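You operate a simulated robot arm through the tools that you are given. There is no shell and no other tool.

You run a simulated robot arm. Do the job below in one go: nothing can be reset, and whatever is moved stays where it is left.

TASK
Test the yellow sample mat at 500 volts and lay it in the pass or fail tray.
Fine: one test, lid closed, slider on RUN; 20 MOHM or more passes. Earth the box until it shows 0 V, then open it.

The check looks at the end state, three seconds after you hand in, the way a careful person would. Anything else that was tipped, shoved, dropped, spilled or broken makes it a failure. A push-on lid holds only when it is set on centred and level and pressed home; a screw cap is set on level and turned clockwise until tight.

THE ROBOT
A 7-joint arm with a fingered hand, fixed in place. Base frame: the origin is on the floor under the middle of its stand, x ahead of it, y to its left, z up; the work surface is at about z = 86. Lengths are in cm, angles in degrees, forces in N, time in s.
With the tool pointing down near the work surface it reaches from about 46 to 90 cm from the base axis. Its first joint turns from -143.0 to 143.0 degrees. Payload 3 kg.
The TCP is the grasp point between the finger pads, 2.6 cm short of the fingertips. In the tool frame z runs along the fingers and y along their closing line. The gripper opens to 14.8 cm; its body begins 7.3 cm behind the TCP. The gripper is a hand of 3 fingers: y runs from the thumb to the fingers, the wrist lies at [0, 0, -22.9] in the tool frame.
Orientation is told as [roll, pitch, yaw] about the base's x, y, z axes, in that order, counted from this pose: with the fingers straight down and closing along the base's y, the tool's x points along the base's -x, its y along +y and its z along -z.

THE INTERFACE
- The arm moves only by the tool drive_tool. Its argument "increments" is a list of rows, each a list of 2 entries, a list of its own where there are three numbers: the shift along the base's x, y, z in cm, then the turn, a rotation vector about the base's x, y, z in degrees. In form: [[[dx, dy, dz], [rx, ry, rz]], ...]. A call has 1 to 20 rows; each row shifts and turns the commanded pose from where the row before left it. A row lasts 0.2 s, in which the tool goes at most 5 cm and 8.6 degrees; a call with a longer step from one row to the next is refused whole. A pose out of reach is approached as far as the arm can. The call stops where the force on the tool passes 50 N (or 10 N more than at its start, if that is more) or the arm is blocked; 0.2 s more then pass. In this call time passes only in rows, and 0.2 s behind the last. The reply holds the time, the measured pose of the TCP, the force on the tool along the base axes, the opening and the grip force, in the units named above and with some noise, with the torque about the TCP (base axes, N m) and any sound that the robot's microphone picked up.
- Cameras (640 x 400 px; columns grow to the right, rows downward): "scene" is fixed at [4.95, 50, 164.46]; the picture's right is [-0.16, -0.99, 0.00], its down [-0.59, 0.10, -0.80] and it looks along [0.79, -0.13, -0.60] (base axes); focal length 343 px, centre (320, 200). "wrist" rides on the gripper at [6.8, -3.9, -9] in the tool frame; the picture's right is [0.50, 0.87, 0.00], its down [-0.66, 0.38, -0.65] and it looks along [-0.57, 0.33, 0.76] (tool axes); focal length 222 px, centre (320, 200). There is no depth. A picture from a camera that has moved, and an enlarged one, comes with that camera's place and axes in the base frame and with its lens.
- snapshot(camera): a new picture of that camera. No time passes.
- lift_body(by): slides the trunk up (or, below 0, down) by that many cm; the arm rides with it, the base frame stays. It gives what a move gives, with no picture.
- move_fingers(finger1, finger2, thumb_bend): sets how far each is bent, from 0 (flat) to 100 (curled in); at 30 the hand is open as for a grip, at 70 the pads meet at the TCP. One left out holds its place. A second passes; each finger stops where it meets its share of the squeeze, and holds until it gets a number again. It is the only way to open and close the hand. It gives what a move gives, with no picture; readings hold the bend of each and the force on the fingers (four entries, about 0 where the hand has none), thumb and palm.
- close_up(camera, box): a new picture of the part [left, top, right, bottom] of that camera's present view, enlarged. No time passes.
- finish_job(): hands the job in; it is judged then, once.

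Nothing tells you positions but the pictures and the camera data. Unless the task says otherwise, let go and move clear before handing in.

The tools are called after "Emit:" as name(argument=value, ...) on one line, values as JSON. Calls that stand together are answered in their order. drive_tool: Moves the arm, as the interface text tells. Its arguments: {"type":"object","properties":{"increments":{"type":"array"}},"required":["increments"]} The other tools are called the same way: lift_body (by) moves the trunk up or down; move_fingers (finger1, finger2, thumb_bend) moves the fingers one by one; snapshot (camera) takes a picture; close_up (camera, box) takes an enlarged picture of a part of a camera's view; finish_job () hands the job in.

At the start:

```text
time: 0.0
tool_pos: [73.11, 18.17, 126.22]
tool_rot: [0.1, -0.1, 0.0]
ft_force: [0.8, -0.6, -0.6]
wrist_torque: [0.0, 0.01, 0.0]
finger_gap: 14.78
gripper_force: 0.1
shape: jaw
bend: [30.0, 30.0, 30.0]
finger forces: [0.1, 0.0, 0.0, 0.1, 0.0, 0.0]
trunk travel left (down, up): [-64.3, 24.7]
```

scene: 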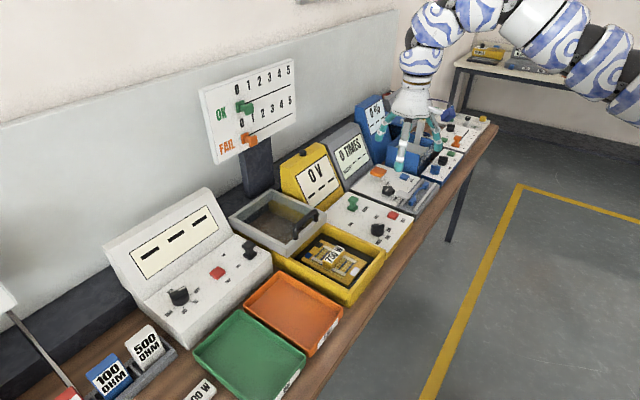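
wrist: 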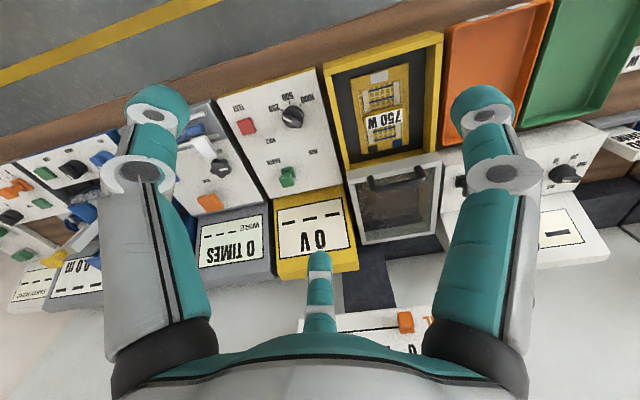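

I see a bench with several instruments, a yellow box with an open grey lid holding a sample labelled 750 W, orange and green trays, and a yellow tester showing 0 V. I'll take enlarged pictures first to read the labels.

Emit:
close_up(camera="scene", box=[220, 120, 420, 310])

Emit:
close_up(camera="scene", box=[320, 80, 500, 220])

Emit:
close_up(camera="scene", box=[80, 180, 340, 400])

Emit:
close_up(camera="scene", box=[0, 260, 220, 400])

Emit:
close_up(camera="wrist", box=[200, 20, 460, 260])

Emit:
close_up(camera="wrist", box=[0, 90, 260, 310])

```text
2.11 times, centred on (320, 215) of scene
camera zoom: at [4.95, 50.0, 164.46], right [-0.16, -0.99, 0.0], down [-0.59, 0.1, -0.8], along [0.79, -0.13, -0.6], focal length 721 px, centre (320, 168)
```

zoom: 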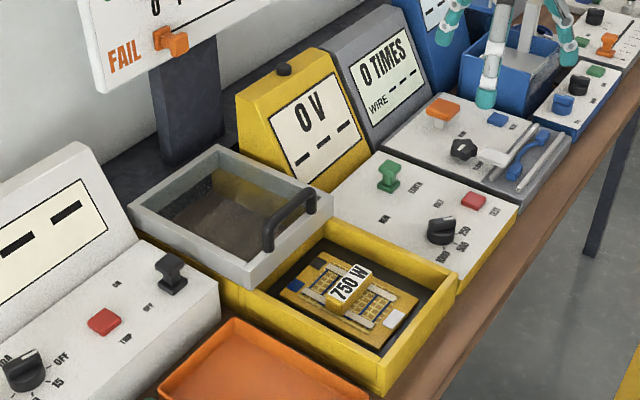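

```text
2.86 times, centred on (410, 150) of scene
camera zoom: at [4.95, 50.0, 164.46], right [-0.16, -0.99, 0.0], down [-0.59, 0.1, -0.8], along [0.79, -0.13, -0.6], focal length 979 px, centre (63, 343)
```

zoom: 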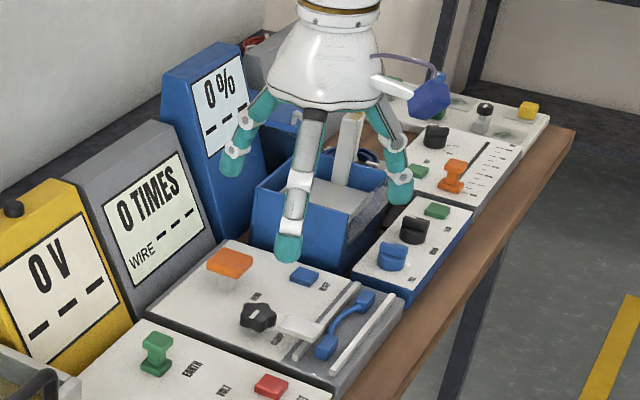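

```text
1.82 times, centred on (210, 290) of scene
camera zoom: at [4.95, 50.0, 164.46], right [-0.16, -0.99, 0.0], down [-0.59, 0.1, -0.8], along [0.79, -0.13, -0.6], focal length 623 px, centre (520, 36)
```

zoom: 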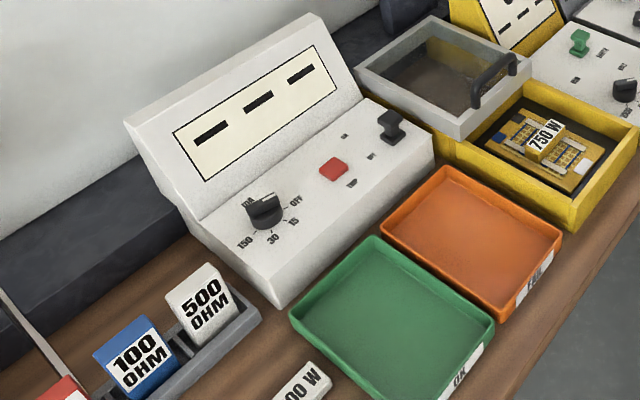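

```text
2.86 times, centred on (110, 330) of scene
camera zoom: at [4.95, 50.0, 164.46], right [-0.16, -0.99, 0.0], down [-0.59, 0.1, -0.8], along [0.79, -0.13, -0.6], focal length 979 px, centre (920, -171)
```

zoom: 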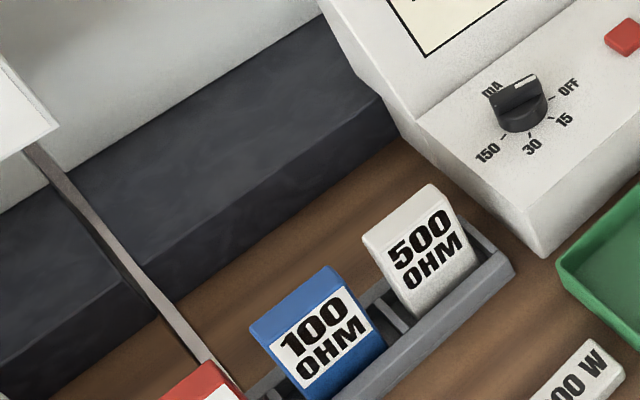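

```text
1.67 times, centred on (330, 140) of wrist
camera zoom: at [66.31, 14.2, 135.3], right [-0.5, 0.87, 0.0], down [0.66, 0.38, 0.65], along [0.57, 0.33, -0.76], focal length 370 px, centre (303, 300)
```

zoom: 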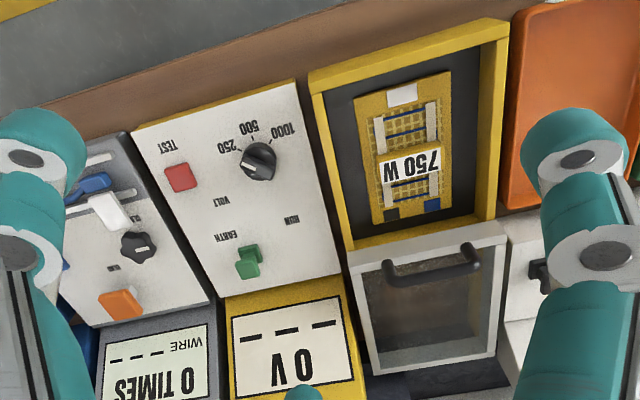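

```text
1.82 times, centred on (130, 200) of wrist
camera zoom: at [66.31, 14.2, 135.3], right [-0.5, 0.87, 0.0], down [0.66, 0.38, 0.65], along [0.57, 0.33, -0.76], focal length 404 px, centre (666, 200)
```

zoom: 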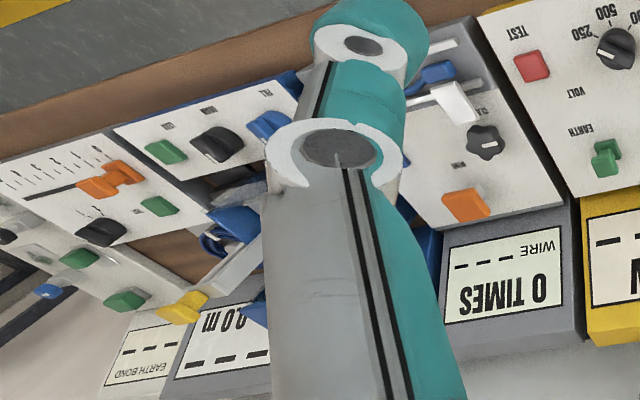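

The insulation tester (yellow, EARTH/RUN slider, VOLT knob, red TEST button) is joined to the box holding the 750 W mat, and the bench runs at about 45° to the base axes. I'll move the hand slightly toward the robot and down for a closer look at the panel and lid.

Emit:
drive_tool(increments=[[[-1, -2, -2], [0, 0, 5]], [[-1, -2, -3], [0, 0, 5]], [[0, -2, -3], [0, 0, 5]], [[0, -2, -3], [0, 0, 0]]])

Emit:
snapshot(camera="wrist")

Emit:
close_up(camera="wrist", box=[170, 100, 470, 290])

Emit:
snapshot(camera="scene")

```text
time: 1.0
tool_pos: [72.01, 16.16, 124.27]
tool_rot: [0.0, 0.0, 5.1]
ft_force: [-0.4, 0.2, -0.3]
wrist_torque: [-0.01, 0.0, 0.03]
finger_gap: 14.8
gripper_force: 0.1
shape: jaw
bend: [30.0, 30.0, 30.0]
finger forces: [0.0, 0.0, 0.0, 0.0, 0.1, 0.0]
out of reach, approached as far as the arm can: row 2, 3, 4
trunk travel left (down, up): [-64.3, 24.7]
```

```text
taken
camera wrist: at [65.7, 11.6, 133.29], right [-0.57, 0.82, 0.0], down [0.62, 0.43, 0.65], along [0.54, 0.37, -0.76], focal length 222 px, centre (320, 200)
```

wrist: 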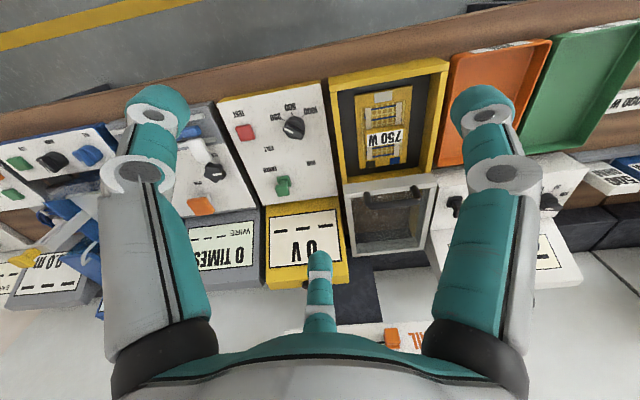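

```text
2.11 times, centred on (320, 195) of wrist
camera zoom: at [65.7, 11.6, 133.29], right [-0.57, 0.82, 0.0], down [0.62, 0.43, 0.65], along [0.54, 0.37, -0.76], focal length 468 px, centre (320, 210)
```

zoom: 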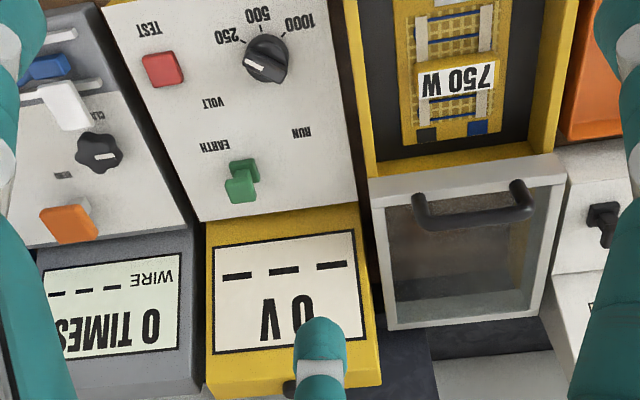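

```text
taken
```

scene: 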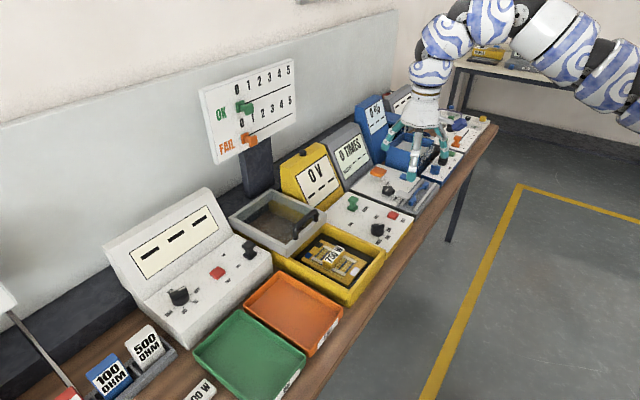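

The knob points between settings near 250 and the slider is at the EARTH end, but the last move was mostly refused as out of reach. I'll try a plain translation to see whether the turn was the limit.

Emit:
drive_tool(increments=[[[-1, -1, -2], [0, 0, 0]], [[0, -1, -2], [0, 0, 0]]])

```text
time: 1.6
tool_pos: [72.12, 16.11, 124.16]
tool_rot: [0.0, 0.0, 5.0]
ft_force: [-0.3, -0.2, -0.2]
wrist_torque: [0.0, -0.01, -0.01]
finger_gap: 14.78
gripper_force: 0.0
shape: jaw
bend: [30.0, 30.0, 30.0]
finger forces: [0.1, 0.0, 0.0, 0.0, 0.0, 0.0]
out of reach, approached as far as the arm can: row 1, 2
trunk travel left (down, up): [-64.3, 24.7]
```

It stayed put, so I'll turn the yaw back the other way and lower, to tell whether yaw or height is limiting.

Emit:
drive_tool(increments=[[[0, 0, 0], [0, 0, -5]], [[0, 0, -2], [0, 0, -5]], [[0, 0, -2], [0, 0, -5]]])

```text
time: 2.4
tool_pos: [73.69, 14.07, 122.57]
tool_rot: [0.0, 0.2, -7.7]
ft_force: [0.1, 0.7, -0.5]
wrist_torque: [0.01, 0.0, 0.01]
finger_gap: 14.78
gripper_force: 0.1
shape: jaw
bend: [30.0, 30.0, 30.0]
finger forces: [0.0, 0.0, 0.0, 0.0, 0.1, 0.0]
out of reach, approached as far as the arm can: row 2, 3
trunk travel left (down, up): [-64.3, 24.7]
```

The limit looks tied to the trunk height, so I'll lower the trunk a little with the arm riding over the clear front of the bench, then check.

Emit:
lift_body(by=-8)

Emit:
drive_tool(increments=[[[0, 0, 0], [0, 0, 4]], [[0, 0, 1], [0, 0, 4]]])

Emit:
snapshot(camera="scene")

```text
time: 3.6
tool_pos: [73.68, 14.18, 114.47]
tool_rot: [-0.1, 0.1, -7.7]
ft_force: [-0.2, 0.2, -0.7]
wrist_torque: [-0.01, 0.02, -0.03]
finger_gap: 14.8
gripper_force: 0.1
shape: jaw
bend: [30.0, 30.0, 30.0]
finger forces: [0.0, 0.0, 0.1, 0.1, 0.0, 0.0]
trunk travel left (down, up): [-56.3, 32.7]
```

```text
time: 4.2
tool_pos: [73.64, 14.14, 115.56]
tool_rot: [-0.1, 0.1, 0.4]
ft_force: [0.2, -0.1, -0.5]
wrist_torque: [0.04, 0.0, -0.02]
finger_gap: 14.79
gripper_force: 0.0
shape: jaw
bend: [30.0, 30.0, 30.0]
finger forces: [0.1, 0.0, 0.0, 0.0, 0.1, 0.1]
trunk travel left (down, up): [-56.3, 32.7]
```

```text
taken
```

scene: 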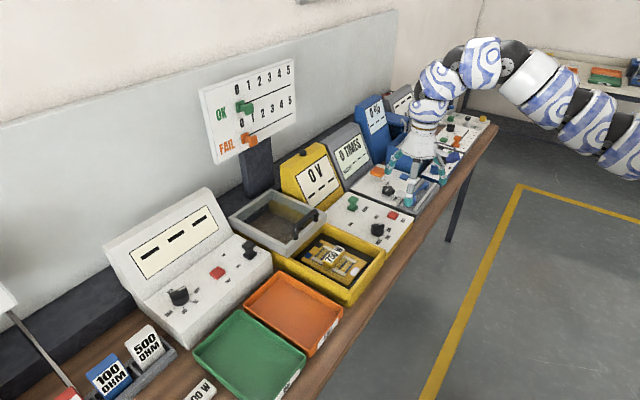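

Lowering the trunk works, so height relative to the trunk was the limit. Now I'll look with the wrist camera from here.

Emit:
snapshot(camera="wrist")

Emit:
close_up(camera="wrist", box=[180, 40, 480, 230])

```text
taken
camera wrist: at [66.96, 10.13, 124.66], right [-0.51, 0.86, 0.0], down [0.65, 0.38, 0.65], along [0.56, 0.33, -0.76], focal length 222 px, centre (320, 200)
```

wrist: 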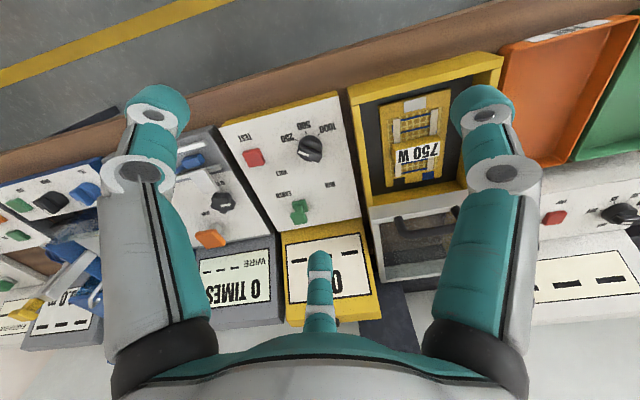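

```text
2.11 times, centred on (330, 135) of wrist
camera zoom: at [66.96, 10.13, 124.66], right [-0.51, 0.86, 0.0], down [0.65, 0.38, 0.65], along [0.56, 0.33, -0.76], focal length 468 px, centre (299, 337)
```

zoom: 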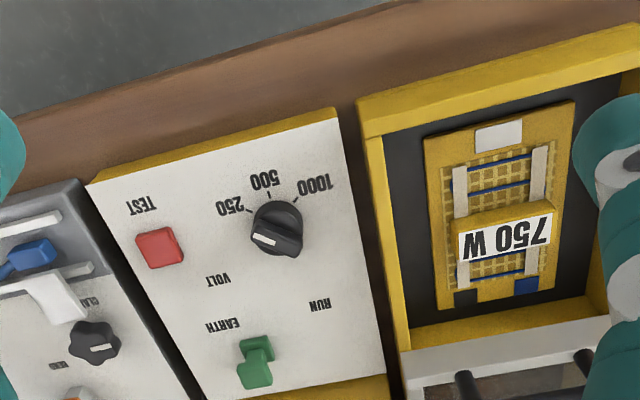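

The knob pointer seems to sit below the 250 tick, and I need the slider's travel direction. I'll zoom in hard on both from each camera.

Emit:
close_up(camera="scene", box=[330, 185, 420, 245])

Emit:
close_up(camera="wrist", box=[230, 100, 350, 175])

Emit:
close_up(camera="wrist", box=[250, 160, 370, 235])

Emit:
close_up(camera="scene", box=[220, 170, 400, 310])

```text
6.67 times, centred on (375, 215) of scene
camera zoom: at [4.95, 50.0, 164.46], right [-0.16, -0.99, 0.0], down [-0.59, 0.1, -0.8], along [0.79, -0.13, -0.6], focal length 2284 px, centre (-47, 100)
```

zoom: 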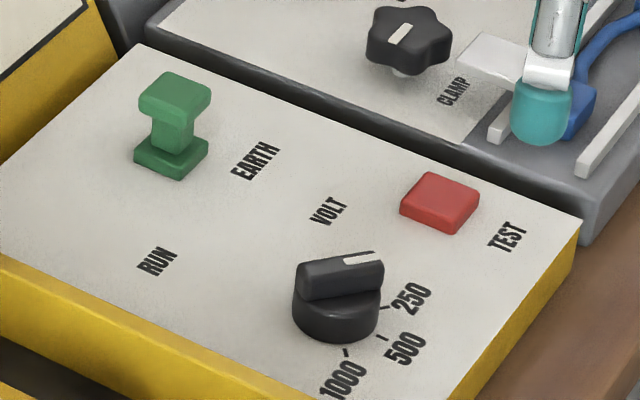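

```text
5.33 times, centred on (290, 138) of wrist
camera zoom: at [66.96, 10.13, 124.66], right [-0.51, 0.86, 0.0], down [0.65, 0.38, 0.65], along [0.56, 0.33, -0.76], focal length 1185 px, centre (480, 533)
```

zoom: 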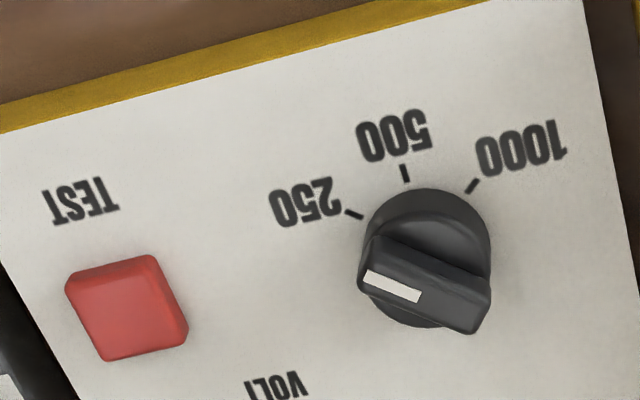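

```text
5.33 times, centred on (310, 198) of wrist
camera zoom: at [66.96, 10.13, 124.66], right [-0.51, 0.86, 0.0], down [0.65, 0.38, 0.65], along [0.56, 0.33, -0.76], focal length 1185 px, centre (373, 213)
```

zoom: 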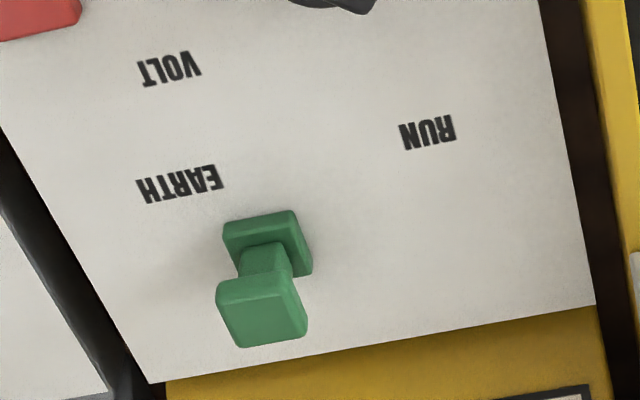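

```text
2.86 times, centred on (310, 240) of scene
camera zoom: at [4.95, 50.0, 164.46], right [-0.16, -0.99, 0.0], down [-0.59, 0.1, -0.8], along [0.79, -0.13, -0.6], focal length 979 px, centre (349, 86)
```

zoom: 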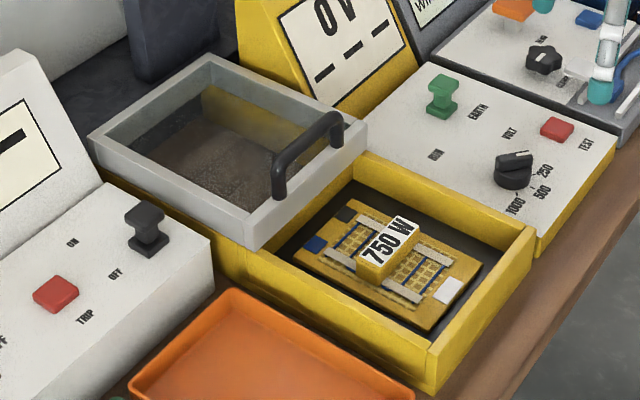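

The lid is a sliding frame on the long yellow base, the slider has to move about 5 cm along the bench from EARTH to RUN, and the knob points near 250 so it needs about 45–50° clockwise. I'll move above the knob (about x 83.6, y 18, top z 92), lower the trunk, and test that a clockwise turn is reachable.

Emit:
drive_tool(increments=[[[3, 1, 2], [0, 0, 0]], [[3.5, 1.4, 2], [0, 0, 0]], [[3.5, 1.4, 2], [0, 0, 0]], [[0, 0, 3], [0, 0, 0]]])

Emit:
lift_body(by=-15)

Emit:
move_fingers(finger1=50, finger2=50, thumb_bend=50)

Emit:
snapshot(camera="wrist")

Emit:
snapshot(camera="scene")

```text
time: 5.4
tool_pos: [88.61, 7.48, 123.35]
tool_rot: [-0.1, -0.2, -7.6]
ft_force: [-0.9, 0.3, -0.8]
wrist_torque: [-0.04, -0.05, -0.02]
finger_gap: 14.8
gripper_force: 0.1
shape: jaw
bend: [30.0, 30.0, 30.0]
finger forces: [0.0, 0.0, 0.1, 0.0, 0.1, 0.0]
out of reach, approached as far as the arm can: row 4
trunk travel left (down, up): [-56.3, 32.7]
stopped in row 4: the arm was blocked; the commanded pose is now the measured one
```

```text
time: 7.1
tool_pos: [88.63, 7.45, 108.31]
tool_rot: [-0.1, -0.1, -7.5]
ft_force: [0.7, -0.7, -0.3]
wrist_torque: [0.01, -0.02, 0.03]
finger_gap: 14.75
gripper_force: 0.1
shape: jaw
bend: [30.0, 30.0, 30.0]
finger forces: [0.1, 0.1, 0.1, 0.1, 0.1, 0.0]
trunk travel left (down, up): [-41.3, 47.7]
```

```text
time: 8.1
tool_pos: [88.65, 7.41, 108.17]
tool_rot: [-0.2, -0.1, -7.6]
ft_force: [-0.6, -0.3, 0.0]
wrist_torque: [0.06, 0.01, 0.04]
finger_gap: 6.26
gripper_force: 0.0
shape: fingers
bend: [50.0, 50.0, 50.0]
finger forces: [0.1, 0.0, 0.0, 0.0, 0.0, 0.0]
trunk travel left (down, up): [-41.3, 47.7]
```

```text
taken
camera wrist: at [81.33, 4.35, 117.33], right [-0.38, 0.92, 0.0], down [0.7, 0.29, 0.65], along [0.61, 0.25, -0.76], focal length 222 px, centre (320, 200)
```

wrist: 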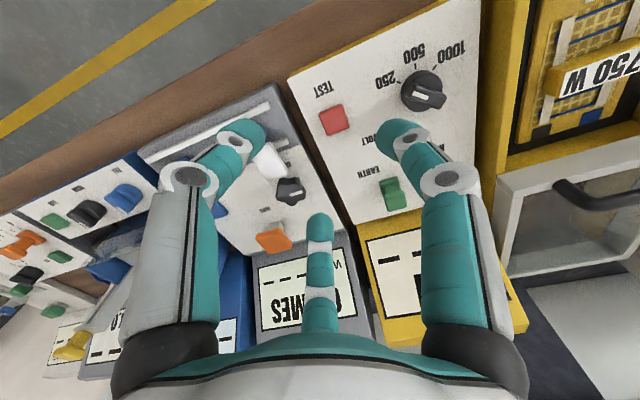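

```text
taken
```

scene: 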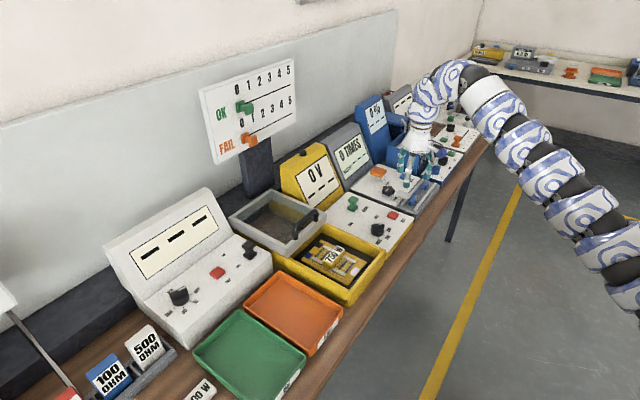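

The arm wandered sideways when it hit a limit on the way up, so I'll keep moves small and check each. Next I'll move level toward the knob from here.

Emit:
drive_tool(increments=[[[-1.5, 2.5, 0], [0, 0, 2]], [[-1.5, 2.5, 0], [0, 0, 2]]])

```text
time: 8.7
tool_pos: [86.7, 12.75, 108.39]
tool_rot: [0.0, -0.5, -3.7]
ft_force: [0.2, 0.6, 0.3]
wrist_torque: [-0.04, -0.01, -0.01]
finger_gap: 6.22
gripper_force: 0.1
shape: fingers
bend: [50.0, 50.0, 50.0]
finger forces: [0.0, 0.0, 0.1, 0.1, 0.1, 0.0]
out of reach, approached as far as the arm can: row 1, 2
trunk travel left (down, up): [-41.3, 47.7]
```

The reply suggests the reachable band is narrow at this trunk height. I'll probe gently by going down 3 cm at the current spot, where everything below is clear by about 13 cm.

Emit:
drive_tool(increments=[[[0, 0, -2], [0, 0, 0]], [[0, 0, -2], [0, 0, 0]]])

```text
time: 9.3
tool_pos: [86.71, 12.74, 104.47]
tool_rot: [-0.1, -0.2, -3.6]
ft_force: [-0.9, 0.9, -0.1]
wrist_torque: [-0.07, 0.0, -0.03]
finger_gap: 6.23
gripper_force: 0.0
shape: fingers
bend: [50.0, 50.0, 50.0]
finger forces: [0.1, 0.0, 0.1, 0.0, 0.0, 0.0]
trunk travel left (down, up): [-41.3, 47.7]
```

Going down works freely. Now I'll move level toward the knob and then test the clockwise turn in the air.

Emit:
drive_tool(increments=[[[-1.5, 2.6, 0], [0, 0, 2]], [[-1.6, 2.6, 0], [0, 0, 1.6]]])

Emit:
drive_tool(increments=[[[0, 0, 0], [0, 0, -8]], [[0, 0, 0], [0, 0, -8]], [[0, 0, 0], [0, 0, -8]], [[0, 0, 0], [0, 0, -8]], [[0, 0, 0], [0, 0, -8]], [[0, 0, 0], [0, 0, -8]], [[0, 0, 0], [0, 0, -8]]])

```text
time: 9.9
tool_pos: [83.38, 18.09, 104.42]
tool_rot: [-0.1, -0.1, 0.0]
ft_force: [0.2, 1.2, 0.6]
wrist_torque: [0.0, 0.0, 0.02]
finger_gap: 6.25
gripper_force: 0.0
shape: fingers
bend: [50.0, 50.0, 50.0]
finger forces: [0.0, 0.1, 0.0, 0.1, 0.0, 0.1]
trunk travel left (down, up): [-41.3, 47.7]
```

```text
time: 11.5
tool_pos: [83.51, 18.04, 104.42]
tool_rot: [-0.1, -0.2, -56.1]
ft_force: [-0.2, 0.7, -0.1]
wrist_torque: [0.02, -0.01, 0.0]
finger_gap: 6.25
gripper_force: 0.1
shape: fingers
bend: [50.0, 50.0, 50.0]
finger forces: [0.1, 0.1, 0.1, 0.0, 0.0, 0.0]
trunk travel left (down, up): [-41.3, 47.7]
```

The 56° clockwise turn is reachable. I'll look from this angle to refine the knob and slider positions.

Emit:
snapshot(camera="wrist")

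Emit:
snapshot(camera="scene")

```text
taken
camera wrist: at [76.39, 21.38, 113.54], right [0.44, 0.9, 0.0], down [0.68, -0.33, 0.65], along [0.59, -0.29, -0.76], focal length 222 px, centre (320, 200)
```

wrist: 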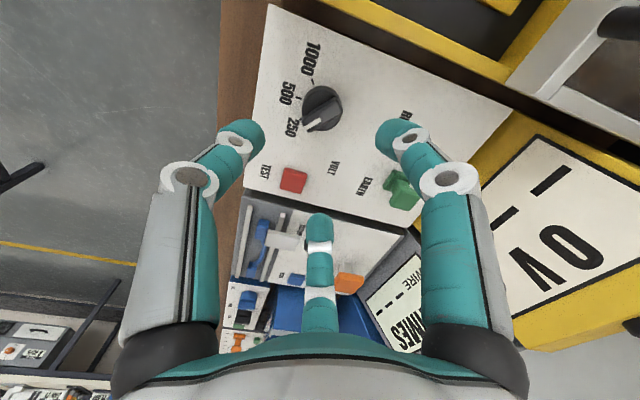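

```text
taken
```

scene: 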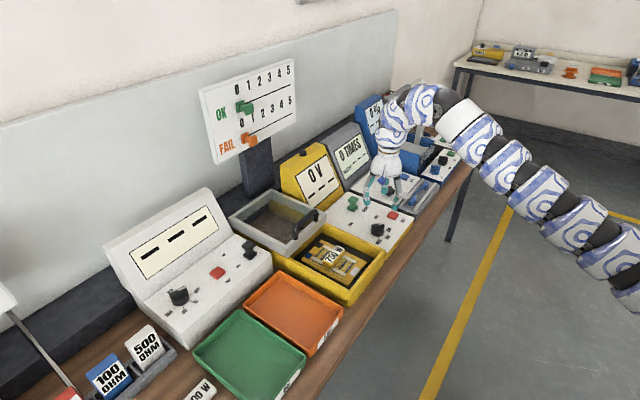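

The hand is over the knob within a centimetre or so. I'll zoom to fine-tune the centring before lowering.

Emit:
close_up(camera="wrist", box=[250, 30, 410, 130])

Emit:
close_up(camera="scene", box=[330, 150, 430, 245])

```text
4.00 times, centred on (330, 80) of wrist
camera zoom: at [76.39, 21.38, 113.54], right [0.44, 0.9, 0.0], down [0.68, -0.33, 0.65], along [0.59, -0.29, -0.76], focal length 888 px, centre (280, 680)
```

zoom: 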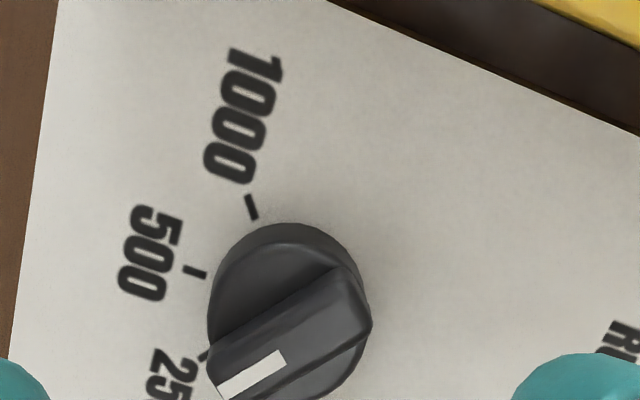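

```text
4.21 times, centred on (380, 198) of scene
camera zoom: at [4.95, 50.0, 164.46], right [-0.16, -0.99, 0.0], down [-0.59, 0.1, -0.8], along [0.79, -0.13, -0.6], focal length 1443 px, centre (67, 210)
```

zoom: 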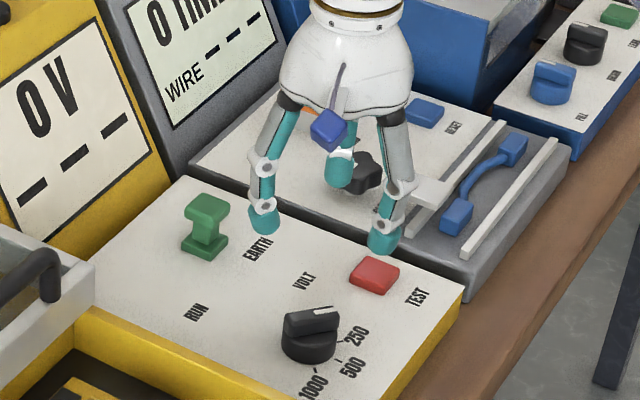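

The knob centre is at about (83.5, 18.1), directly under the hand, and its pointer is exactly on 250; 500 is about 49° clockwise. I'll turn back to yaw 0 and come down part way.

Emit:
drive_tool(increments=[[[0, 0, 0], [0, 0, 8]], [[0, 0, 0], [0, 0, 8]], [[0, 0, 0], [0, 0, 8]], [[0, 0, 0], [0, 0, 8]], [[0, 0, 0], [0, 0, 8]], [[0, 0, 0], [0, 0, 8]], [[0, 0, -2], [0, 0, 4]], [[0, 0, -2], [0, 0, 0]], [[0, 0, -2], [0, 0, 0]]])

Emit:
snapshot(camera="wrist")

Emit:
close_up(camera="scene", box=[330, 150, 430, 245])

```text
time: 13.5
tool_pos: [83.35, 17.93, 98.6]
tool_rot: [-0.1, -0.1, -4.1]
ft_force: [-0.6, 0.3, 0.3]
wrist_torque: [0.01, 0.01, 0.0]
finger_gap: 6.24
gripper_force: 0.0
shape: fingers
bend: [50.0, 50.0, 50.0]
finger forces: [0.1, 0.1, 0.0, 0.1, 0.1, 0.0]
trunk travel left (down, up): [-41.3, 47.7]
```

```text
taken
camera wrist: at [76.29, 14.49, 107.59], right [-0.44, 0.9, 0.0], down [0.68, 0.33, 0.65], along [0.59, 0.29, -0.76], focal length 222 px, centre (320, 200)
```

wrist: 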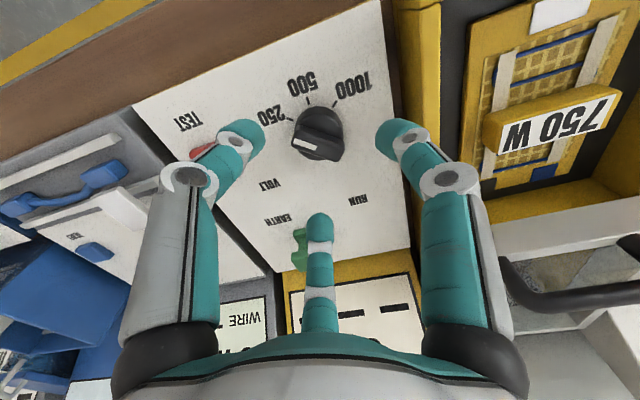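

```text
4.21 times, centred on (380, 198) of scene
camera zoom: at [4.95, 50.0, 164.46], right [-0.16, -0.99, 0.0], down [-0.59, 0.1, -0.8], along [0.79, -0.13, -0.6], focal length 1443 px, centre (67, 210)
```

zoom: 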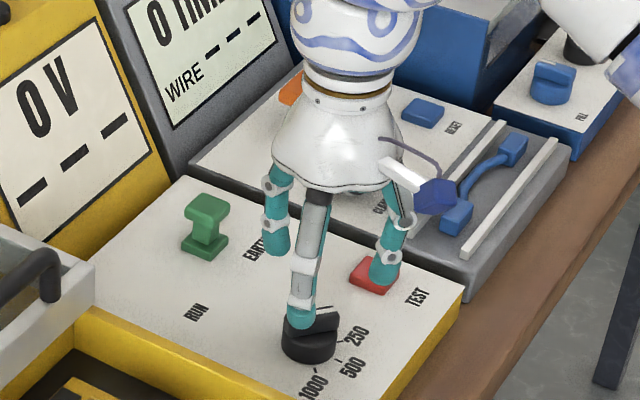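

Still centred over the knob. I'll lower to about z 93 so the tips surround the knob just above the panel.

Emit:
drive_tool(increments=[[[0.1, 0.1, -2], [0, 0, 0]], [[0, 0, -2], [0, 0, 0]], [[0, 0, -1], [0, 0, 0]]])

Emit:
snapshot(camera="wrist")

Emit:
close_up(camera="scene", box=[330, 175, 430, 245])

```text
time: 14.3
tool_pos: [83.56, 18.13, 93.46]
tool_rot: [-0.1, -0.2, -4.0]
ft_force: [0.3, -0.4, -0.1]
wrist_torque: [-0.02, 0.02, -0.03]
finger_gap: 6.25
gripper_force: 0.0
shape: fingers
bend: [50.0, 50.0, 50.0]
finger forces: [0.0, 0.0, 0.0, 0.0, 0.0, 0.0]
trunk travel left (down, up): [-41.3, 47.7]
```

```text
taken
camera wrist: at [76.39, 14.65, 102.61], right [-0.44, 0.9, 0.0], down [0.68, 0.33, 0.66], along [0.59, 0.29, -0.76], focal length 222 px, centre (320, 200)
```

wrist: 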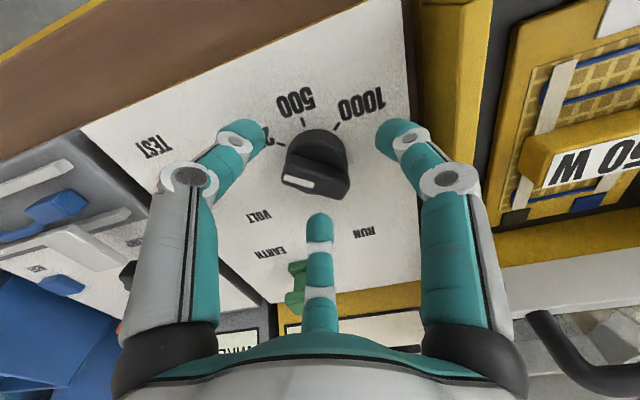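

```text
5.71 times, centred on (380, 210) of scene
camera zoom: at [4.95, 50.0, 164.46], right [-0.16, -0.99, 0.0], down [-0.59, 0.1, -0.8], along [0.79, -0.13, -0.6], focal length 1958 px, centre (-23, 143)
```

zoom: 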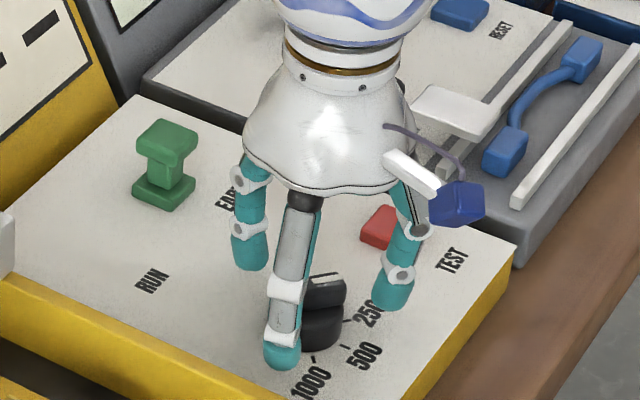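

The three tips now surround the knob just above the panel. I'll close on it.

Emit:
move_fingers(finger1=64, finger2=64, thumb_bend=64)

Emit:
snapshot(camera="wrist")

```text
time: 15.3
tool_pos: [83.44, 18.1, 93.49]
tool_rot: [-0.1, -0.1, -4.2]
ft_force: [0.8, -6.8, -0.6]
wrist_torque: [-0.11, -0.04, 0.0]
finger_gap: 2.52
gripper_force: 3.6
shape: fingers
bend: [64.0, 62.0, 60.0]
finger forces: [0.1, 1.7, 0.1, 0.0, 6.9, 0.1]
trunk travel left (down, up): [-41.3, 47.7]
```

```text
taken
camera wrist: at [76.4, 14.56, 102.61], right [-0.44, 0.9, 0.0], down [0.68, 0.33, 0.65], along [0.59, 0.28, -0.76], focal length 222 px, centre (320, 200)
```

wrist: 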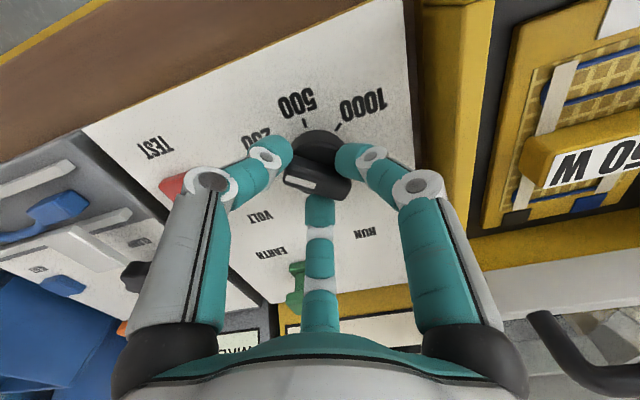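

The thumb and one finger touch; finger 1 does not yet. I'll tighten a little more.

Emit:
move_fingers(finger1=75, finger2=72, thumb_bend=70)

Emit:
close_up(camera="wrist", box=[230, 70, 410, 250])

```text
time: 16.3
tool_pos: [83.54, 18.08, 93.58]
tool_rot: [-0.1, -0.1, -4.0]
ft_force: [-0.5, -8.7, -1.2]
wrist_torque: [-0.16, -0.16, -0.01]
finger_gap: 1.86
gripper_force: 14.1
shape: fingers
bend: [71.0, 62.0, 61.0]
finger forces: [6.0, 8.8, 0.0, 0.1, 13.6, 0.0]
trunk travel left (down, up): [-41.3, 47.7]
```

```text
2.22 times, centred on (320, 160) of wrist
camera zoom: at [76.39, 14.57, 102.61], right [-0.44, 0.9, 0.0], down [0.68, 0.33, 0.65], along [0.59, 0.28, -0.76], focal length 494 px, centre (320, 289)
```

zoom: 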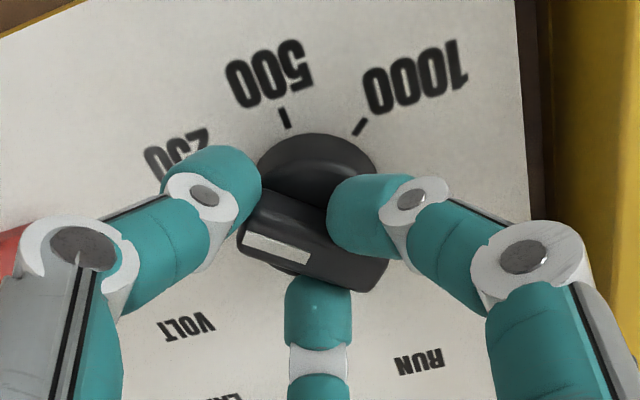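

The fingers now hold the knob with finger 1 against its ridge. I'll turn clockwise in steps, about 49° in total, checking midway.

Emit:
drive_tool(increments=[[[0, 0, 0], [0, 0, -6]], [[0, 0, 0], [0, 0, -6]], [[0, 0, 0], [0, 0, -6]], [[0, 0, 0], [0, 0, -6]]])

Emit:
close_up(camera="wrist", box=[230, 70, 410, 250])

```text
time: 17.3
tool_pos: [83.37, 18.14, 93.49]
tool_rot: [-0.1, -0.1, -28.1]
ft_force: [-3.8, -3.1, 3.8]
wrist_torque: [-0.15, -0.21, -0.01]
finger_gap: 1.77
gripper_force: 15.6
shape: fingers
bend: [72.0, 62.0, 62.0]
finger forces: [6.1, 13.1, 0.1, 0.0, 12.2, 0.0]
trunk travel left (down, up): [-41.3, 47.7]
```

```text
2.22 times, centred on (320, 160) of wrist
camera zoom: at [75.56, 17.77, 102.58], right [-0.03, 1.0, 0.0], down [0.76, 0.03, 0.65], along [0.65, 0.02, -0.76], focal length 494 px, centre (320, 289)
```

zoom: 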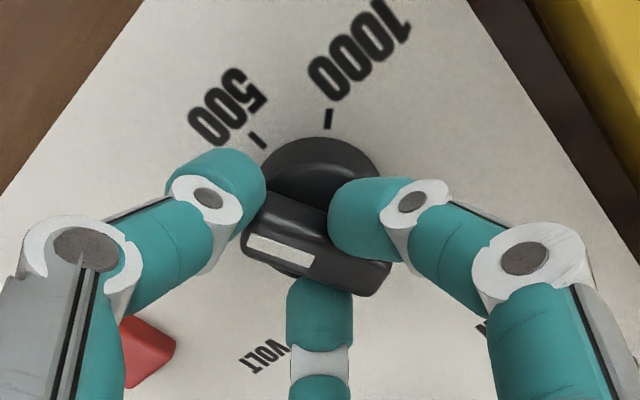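

The knob follows the hand. I'll continue the turn by another 24°.

Emit:
drive_tool(increments=[[[0, 0, 0], [0, 0, -6]], [[0, 0, 0], [0, 0, -6]], [[0, 0, 0], [0, 0, -6]], [[0, 0, 0], [0, 0, -5]]])

Emit:
close_up(camera="wrist", box=[230, 70, 410, 250])

Emit:
close_up(camera="scene", box=[330, 175, 430, 245])

```text
time: 18.3
tool_pos: [83.5, 18.15, 93.58]
tool_rot: [0.0, 0.0, -51.1]
ft_force: [-6.0, -0.5, -1.0]
wrist_torque: [-0.11, -0.02, 0.03]
finger_gap: 1.78
gripper_force: 13.3
shape: fingers
bend: [72.0, 62.0, 62.0]
finger forces: [6.5, 9.7, 0.0, 0.0, 11.7, 0.0]
trunk travel left (down, up): [-41.3, 47.7]
```

```text
2.22 times, centred on (320, 160) of wrist
camera zoom: at [76.14, 20.91, 102.59], right [0.36, 0.93, 0.0], down [0.71, -0.27, 0.65], along [0.61, -0.24, -0.76], focal length 494 px, centre (320, 289)
```

zoom: 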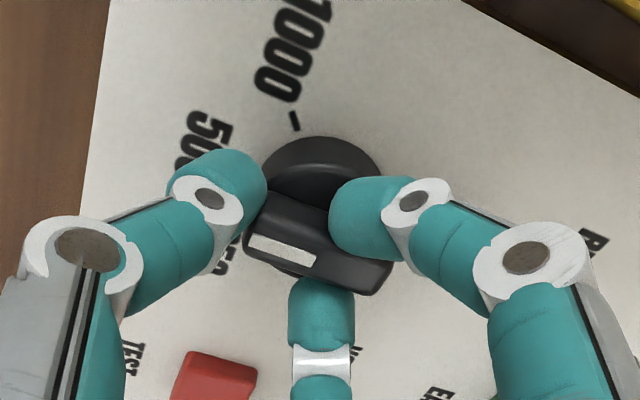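

```text
5.71 times, centred on (380, 210) of scene
camera zoom: at [4.95, 50.0, 164.46], right [-0.16, -0.99, 0.0], down [-0.59, 0.1, -0.8], along [0.79, -0.13, -0.6], focal length 1958 px, centre (-23, 143)
```

zoom: 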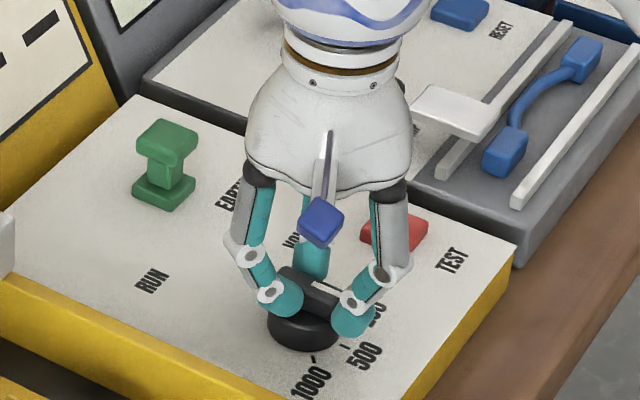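

By my measurement the pointer now sits at about -136° against a 500 tick at -135°. I'll open the fingers, rise and check.

Emit:
move_fingers(finger1=45, finger2=45, thumb_bend=45)

Emit:
drive_tool(increments=[[[0, 0, 2], [0, 0, 0]], [[0, 0, 3], [0, 0, 0]], [[0, 0, 4], [0, 0, 0]]])

Emit:
close_up(camera="wrist", box=[220, 30, 420, 180])

Emit:
close_up(camera="scene", box=[330, 175, 430, 245])

```text
time: 19.3
tool_pos: [83.56, 18.1, 93.46]
tool_rot: [-0.1, -0.1, -51.1]
ft_force: [-1.0, -0.1, -0.8]
wrist_torque: [-0.03, -0.03, 0.02]
finger_gap: 7.8
gripper_force: 0.1
shape: fingers
bend: [45.0, 45.0, 45.0]
finger forces: [0.0, 0.1, 0.0, 0.0, 0.0, 0.0]
trunk travel left (down, up): [-41.3, 47.7]
```

```text
time: 20.1
tool_pos: [83.4, 17.88, 102.57]
tool_rot: [-0.3, -0.1, -51.1]
ft_force: [-0.3, 0.0, -0.9]
wrist_torque: [-0.01, 0.01, -0.01]
finger_gap: 7.8
gripper_force: 0.0
shape: fingers
bend: [45.0, 45.0, 45.0]
finger forces: [0.0, 0.1, 0.0, 0.1, 0.0, 0.0]
trunk travel left (down, up): [-41.3, 47.7]
```

```text
2.67 times, centred on (320, 105) of wrist
camera zoom: at [76.17, 20.7, 111.61], right [0.36, 0.93, 0.0], down [0.71, -0.27, 0.65], along [0.61, -0.24, -0.76], focal length 592 px, centre (320, 453)
```

zoom: 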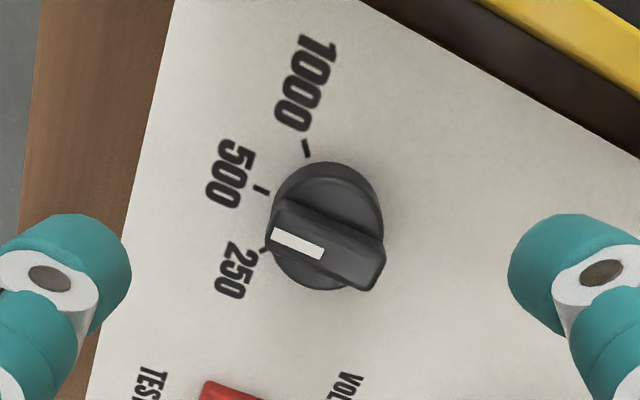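

```text
5.71 times, centred on (380, 210) of scene
camera zoom: at [4.95, 50.0, 164.46], right [-0.16, -0.99, 0.0], down [-0.59, 0.1, -0.8], along [0.79, -0.13, -0.6], focal length 1958 px, centre (-23, 143)
```

zoom: 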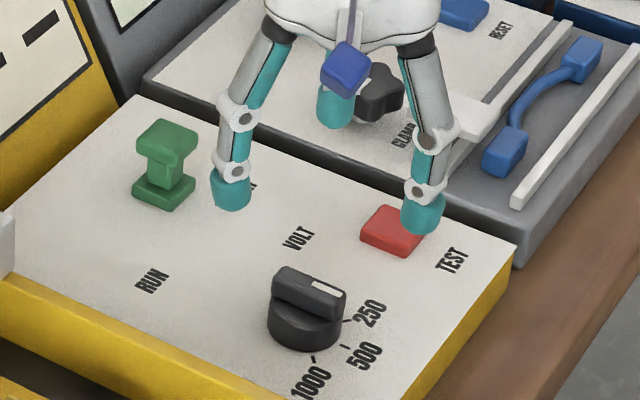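

The pointer lines up with the 500 tick. Next is the lid: I'll rise slightly, tilt the tool about 20° outward for reach, and move over toward the handle (about x 83, y 41.6, z 98).

Emit:
drive_tool(increments=[[[-0.5, 0, 1.5], [3.54, -3.54, 0]], [[-1, 1, 1.5], [3.54, -3.54, 0]], [[-1, 2, 0], [3.54, -3.54, 0]], [[-1, 3, 0], [3.54, -3.54, 0]]])

Emit:
drive_tool(increments=[[[0, 4, 0], [0, 0, 0]], [[0, 4, 0], [0, 0, 2]], [[0, 3, 0], [0, 0, 2]]])

Emit:
snapshot(camera="wrist")

Emit:
snapshot(camera="scene")

```text
time: 21.1
tool_pos: [79.82, 24.2, 105.5]
tool_rot: [19.8, 1.9, -50.7]
ft_force: [0.1, -0.5, 0.2]
wrist_torque: [-0.01, 0.02, -0.02]
finger_gap: 7.83
gripper_force: 0.1
shape: fingers
bend: [45.0, 45.0, 45.0]
finger forces: [0.0, 0.0, 0.1, 0.1, 0.0, 0.0]
trunk travel left (down, up): [-41.3, 47.7]
```

```text
time: 21.9
tool_pos: [79.97, 34.92, 105.63]
tool_rot: [19.8, 1.9, -46.7]
ft_force: [-0.1, 0.5, 0.3]
wrist_torque: [-0.05, 0.01, -0.02]
finger_gap: 7.8
gripper_force: 0.0
shape: fingers
bend: [45.0, 45.0, 45.0]
finger forces: [0.1, 0.0, 0.0, 0.1, 0.1, 0.0]
trunk travel left (down, up): [-41.3, 47.7]
```

```text
taken
camera wrist: at [70.63, 34.88, 113.14], right [0.26, 0.91, 0.31], down [0.56, -0.4, 0.72], along [0.78, -0.01, -0.62], focal length 222 px, centre (320, 200)
```

wrist: 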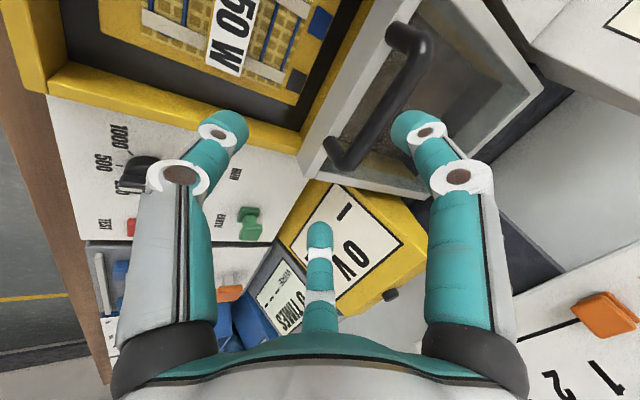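

```text
taken
```

scene: 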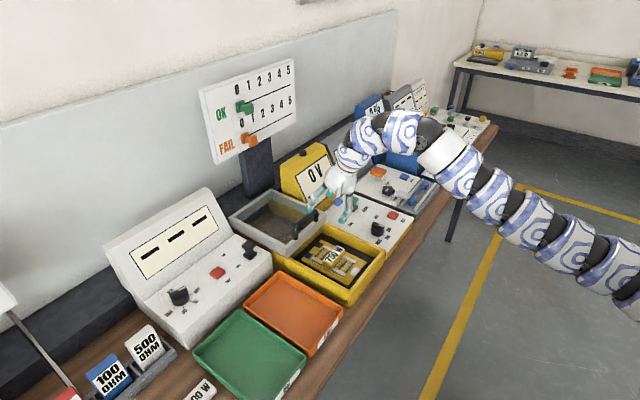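

The handle bar is ahead of the fingers. I'll zoom on it from both cameras to triangulate its height and ends.

Emit:
close_up(camera="wrist", box=[290, 0, 450, 200])

Emit:
close_up(camera="scene", box=[225, 175, 345, 255])

```text
2.00 times, centred on (370, 100) of wrist
camera zoom: at [70.63, 34.88, 113.14], right [0.26, 0.91, 0.31], down [0.56, -0.4, 0.72], along [0.78, -0.01, -0.62], focal length 444 px, centre (220, 400)
```

zoom: 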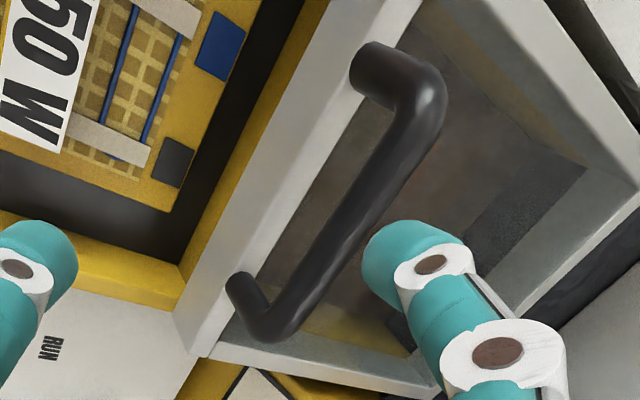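

```text
5.00 times, centred on (285, 215) of scene
camera zoom: at [4.95, 50.0, 164.46], right [-0.16, -0.99, 0.0], down [-0.59, 0.1, -0.8], along [0.79, -0.13, -0.6], focal length 1713 px, centre (495, 125)
```

zoom: 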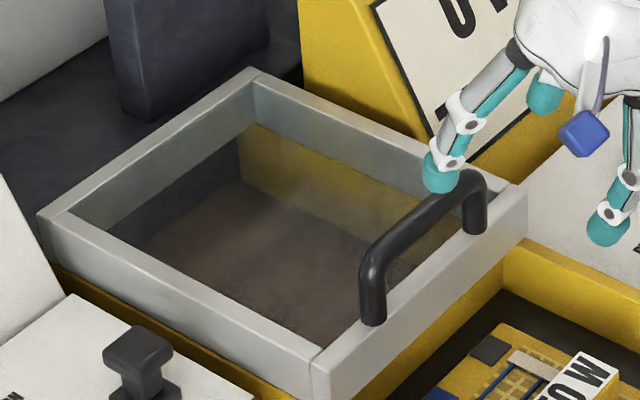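

The triangulation gives the handle bar at z about 98.9, running from (78.4, 45.2) to (85.6, 38.0), with its frame top at z 95. I'll move over the bar centre with the thumb on the robot side and the fingers behind.

Emit:
drive_tool(increments=[[[1.3, 3.6, 0], [0, 0, 1]], [[1.3, 3.6, 0], [0, 0, 1]]])

Emit:
snapshot(camera="wrist")

Emit:
close_up(camera="scene", box=[225, 145, 385, 255])

```text
time: 22.7
tool_pos: [84.98, 36.55, 105.21]
tool_rot: [19.8, 2.0, -48.2]
ft_force: [0.3, -0.2, -0.9]
wrist_torque: [-0.01, -0.02, -0.01]
finger_gap: 7.85
gripper_force: 0.1
shape: fingers
bend: [45.0, 45.0, 45.0]
finger forces: [0.1, 0.0, 0.0, 0.0, 0.1, 0.0]
out of reach, approached as far as the arm can: row 2
trunk travel left (down, up): [-41.3, 47.7]
stopped in row 2: the arm was blocked; the commanded pose is now the measured one
```

```text
taken
camera wrist: at [75.6, 36.9, 112.62], right [0.28, 0.91, 0.31], down [0.55, -0.42, 0.72], along [0.78, -0.03, -0.62], focal length 222 px, centre (320, 200)
```

wrist: 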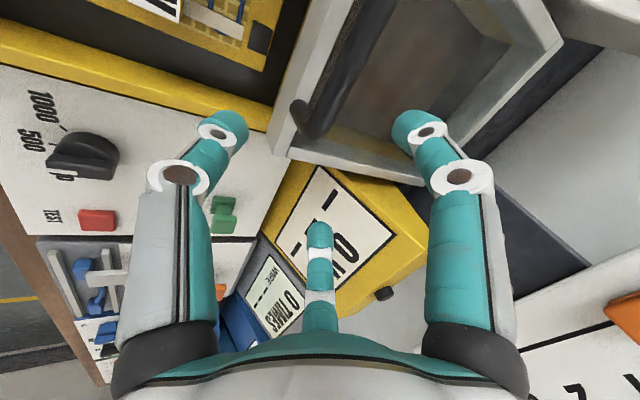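

```text
3.64 times, centred on (305, 200) of scene
camera zoom: at [4.95, 50.0, 164.46], right [-0.16, -0.99, 0.0], down [-0.59, 0.1, -0.8], along [0.79, -0.13, -0.6], focal length 1246 px, centre (374, 200)
```

zoom: 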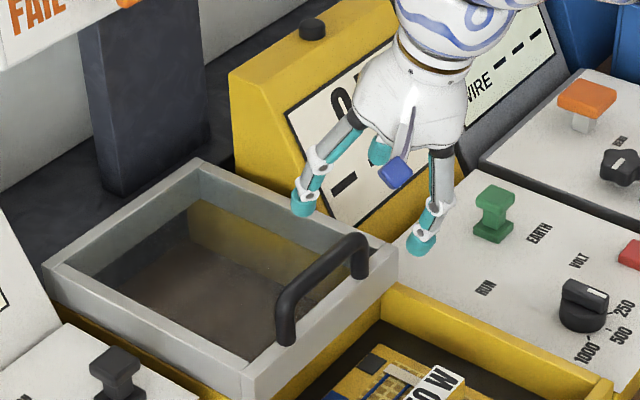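

The arm stopped short and swung sideways again, so I need to know what limits it. I'll look at the whole arm in the scene view.

Emit:
snapshot(camera="scene")

Emit:
close_up(camera="scene", box=[320, 40, 640, 320])

```text
taken
```

scene: 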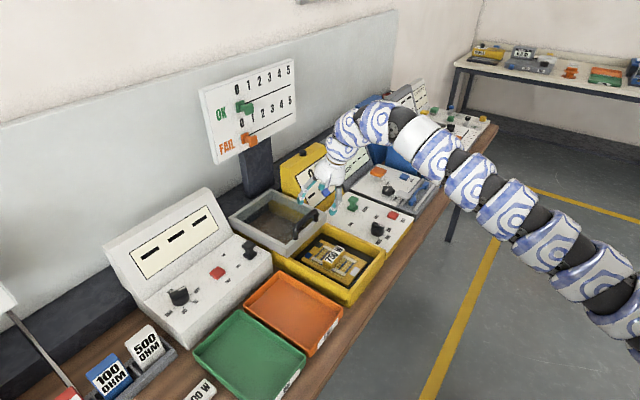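

```text
1.43 times, centred on (480, 180) of scene
camera zoom: at [4.95, 50.0, 164.46], right [-0.16, -0.99, 0.0], down [-0.59, 0.1, -0.8], along [0.79, -0.13, -0.6], focal length 490 px, centre (91, 229)
```

zoom: 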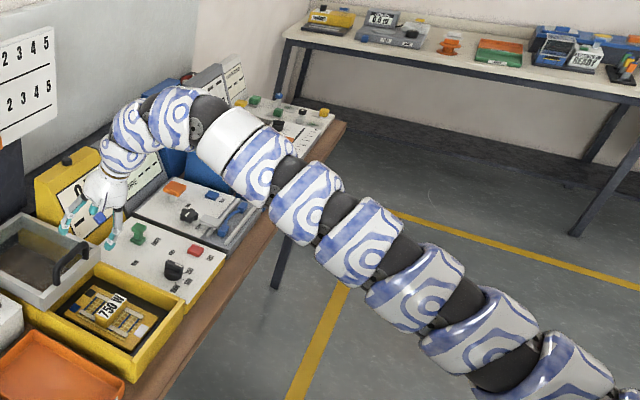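

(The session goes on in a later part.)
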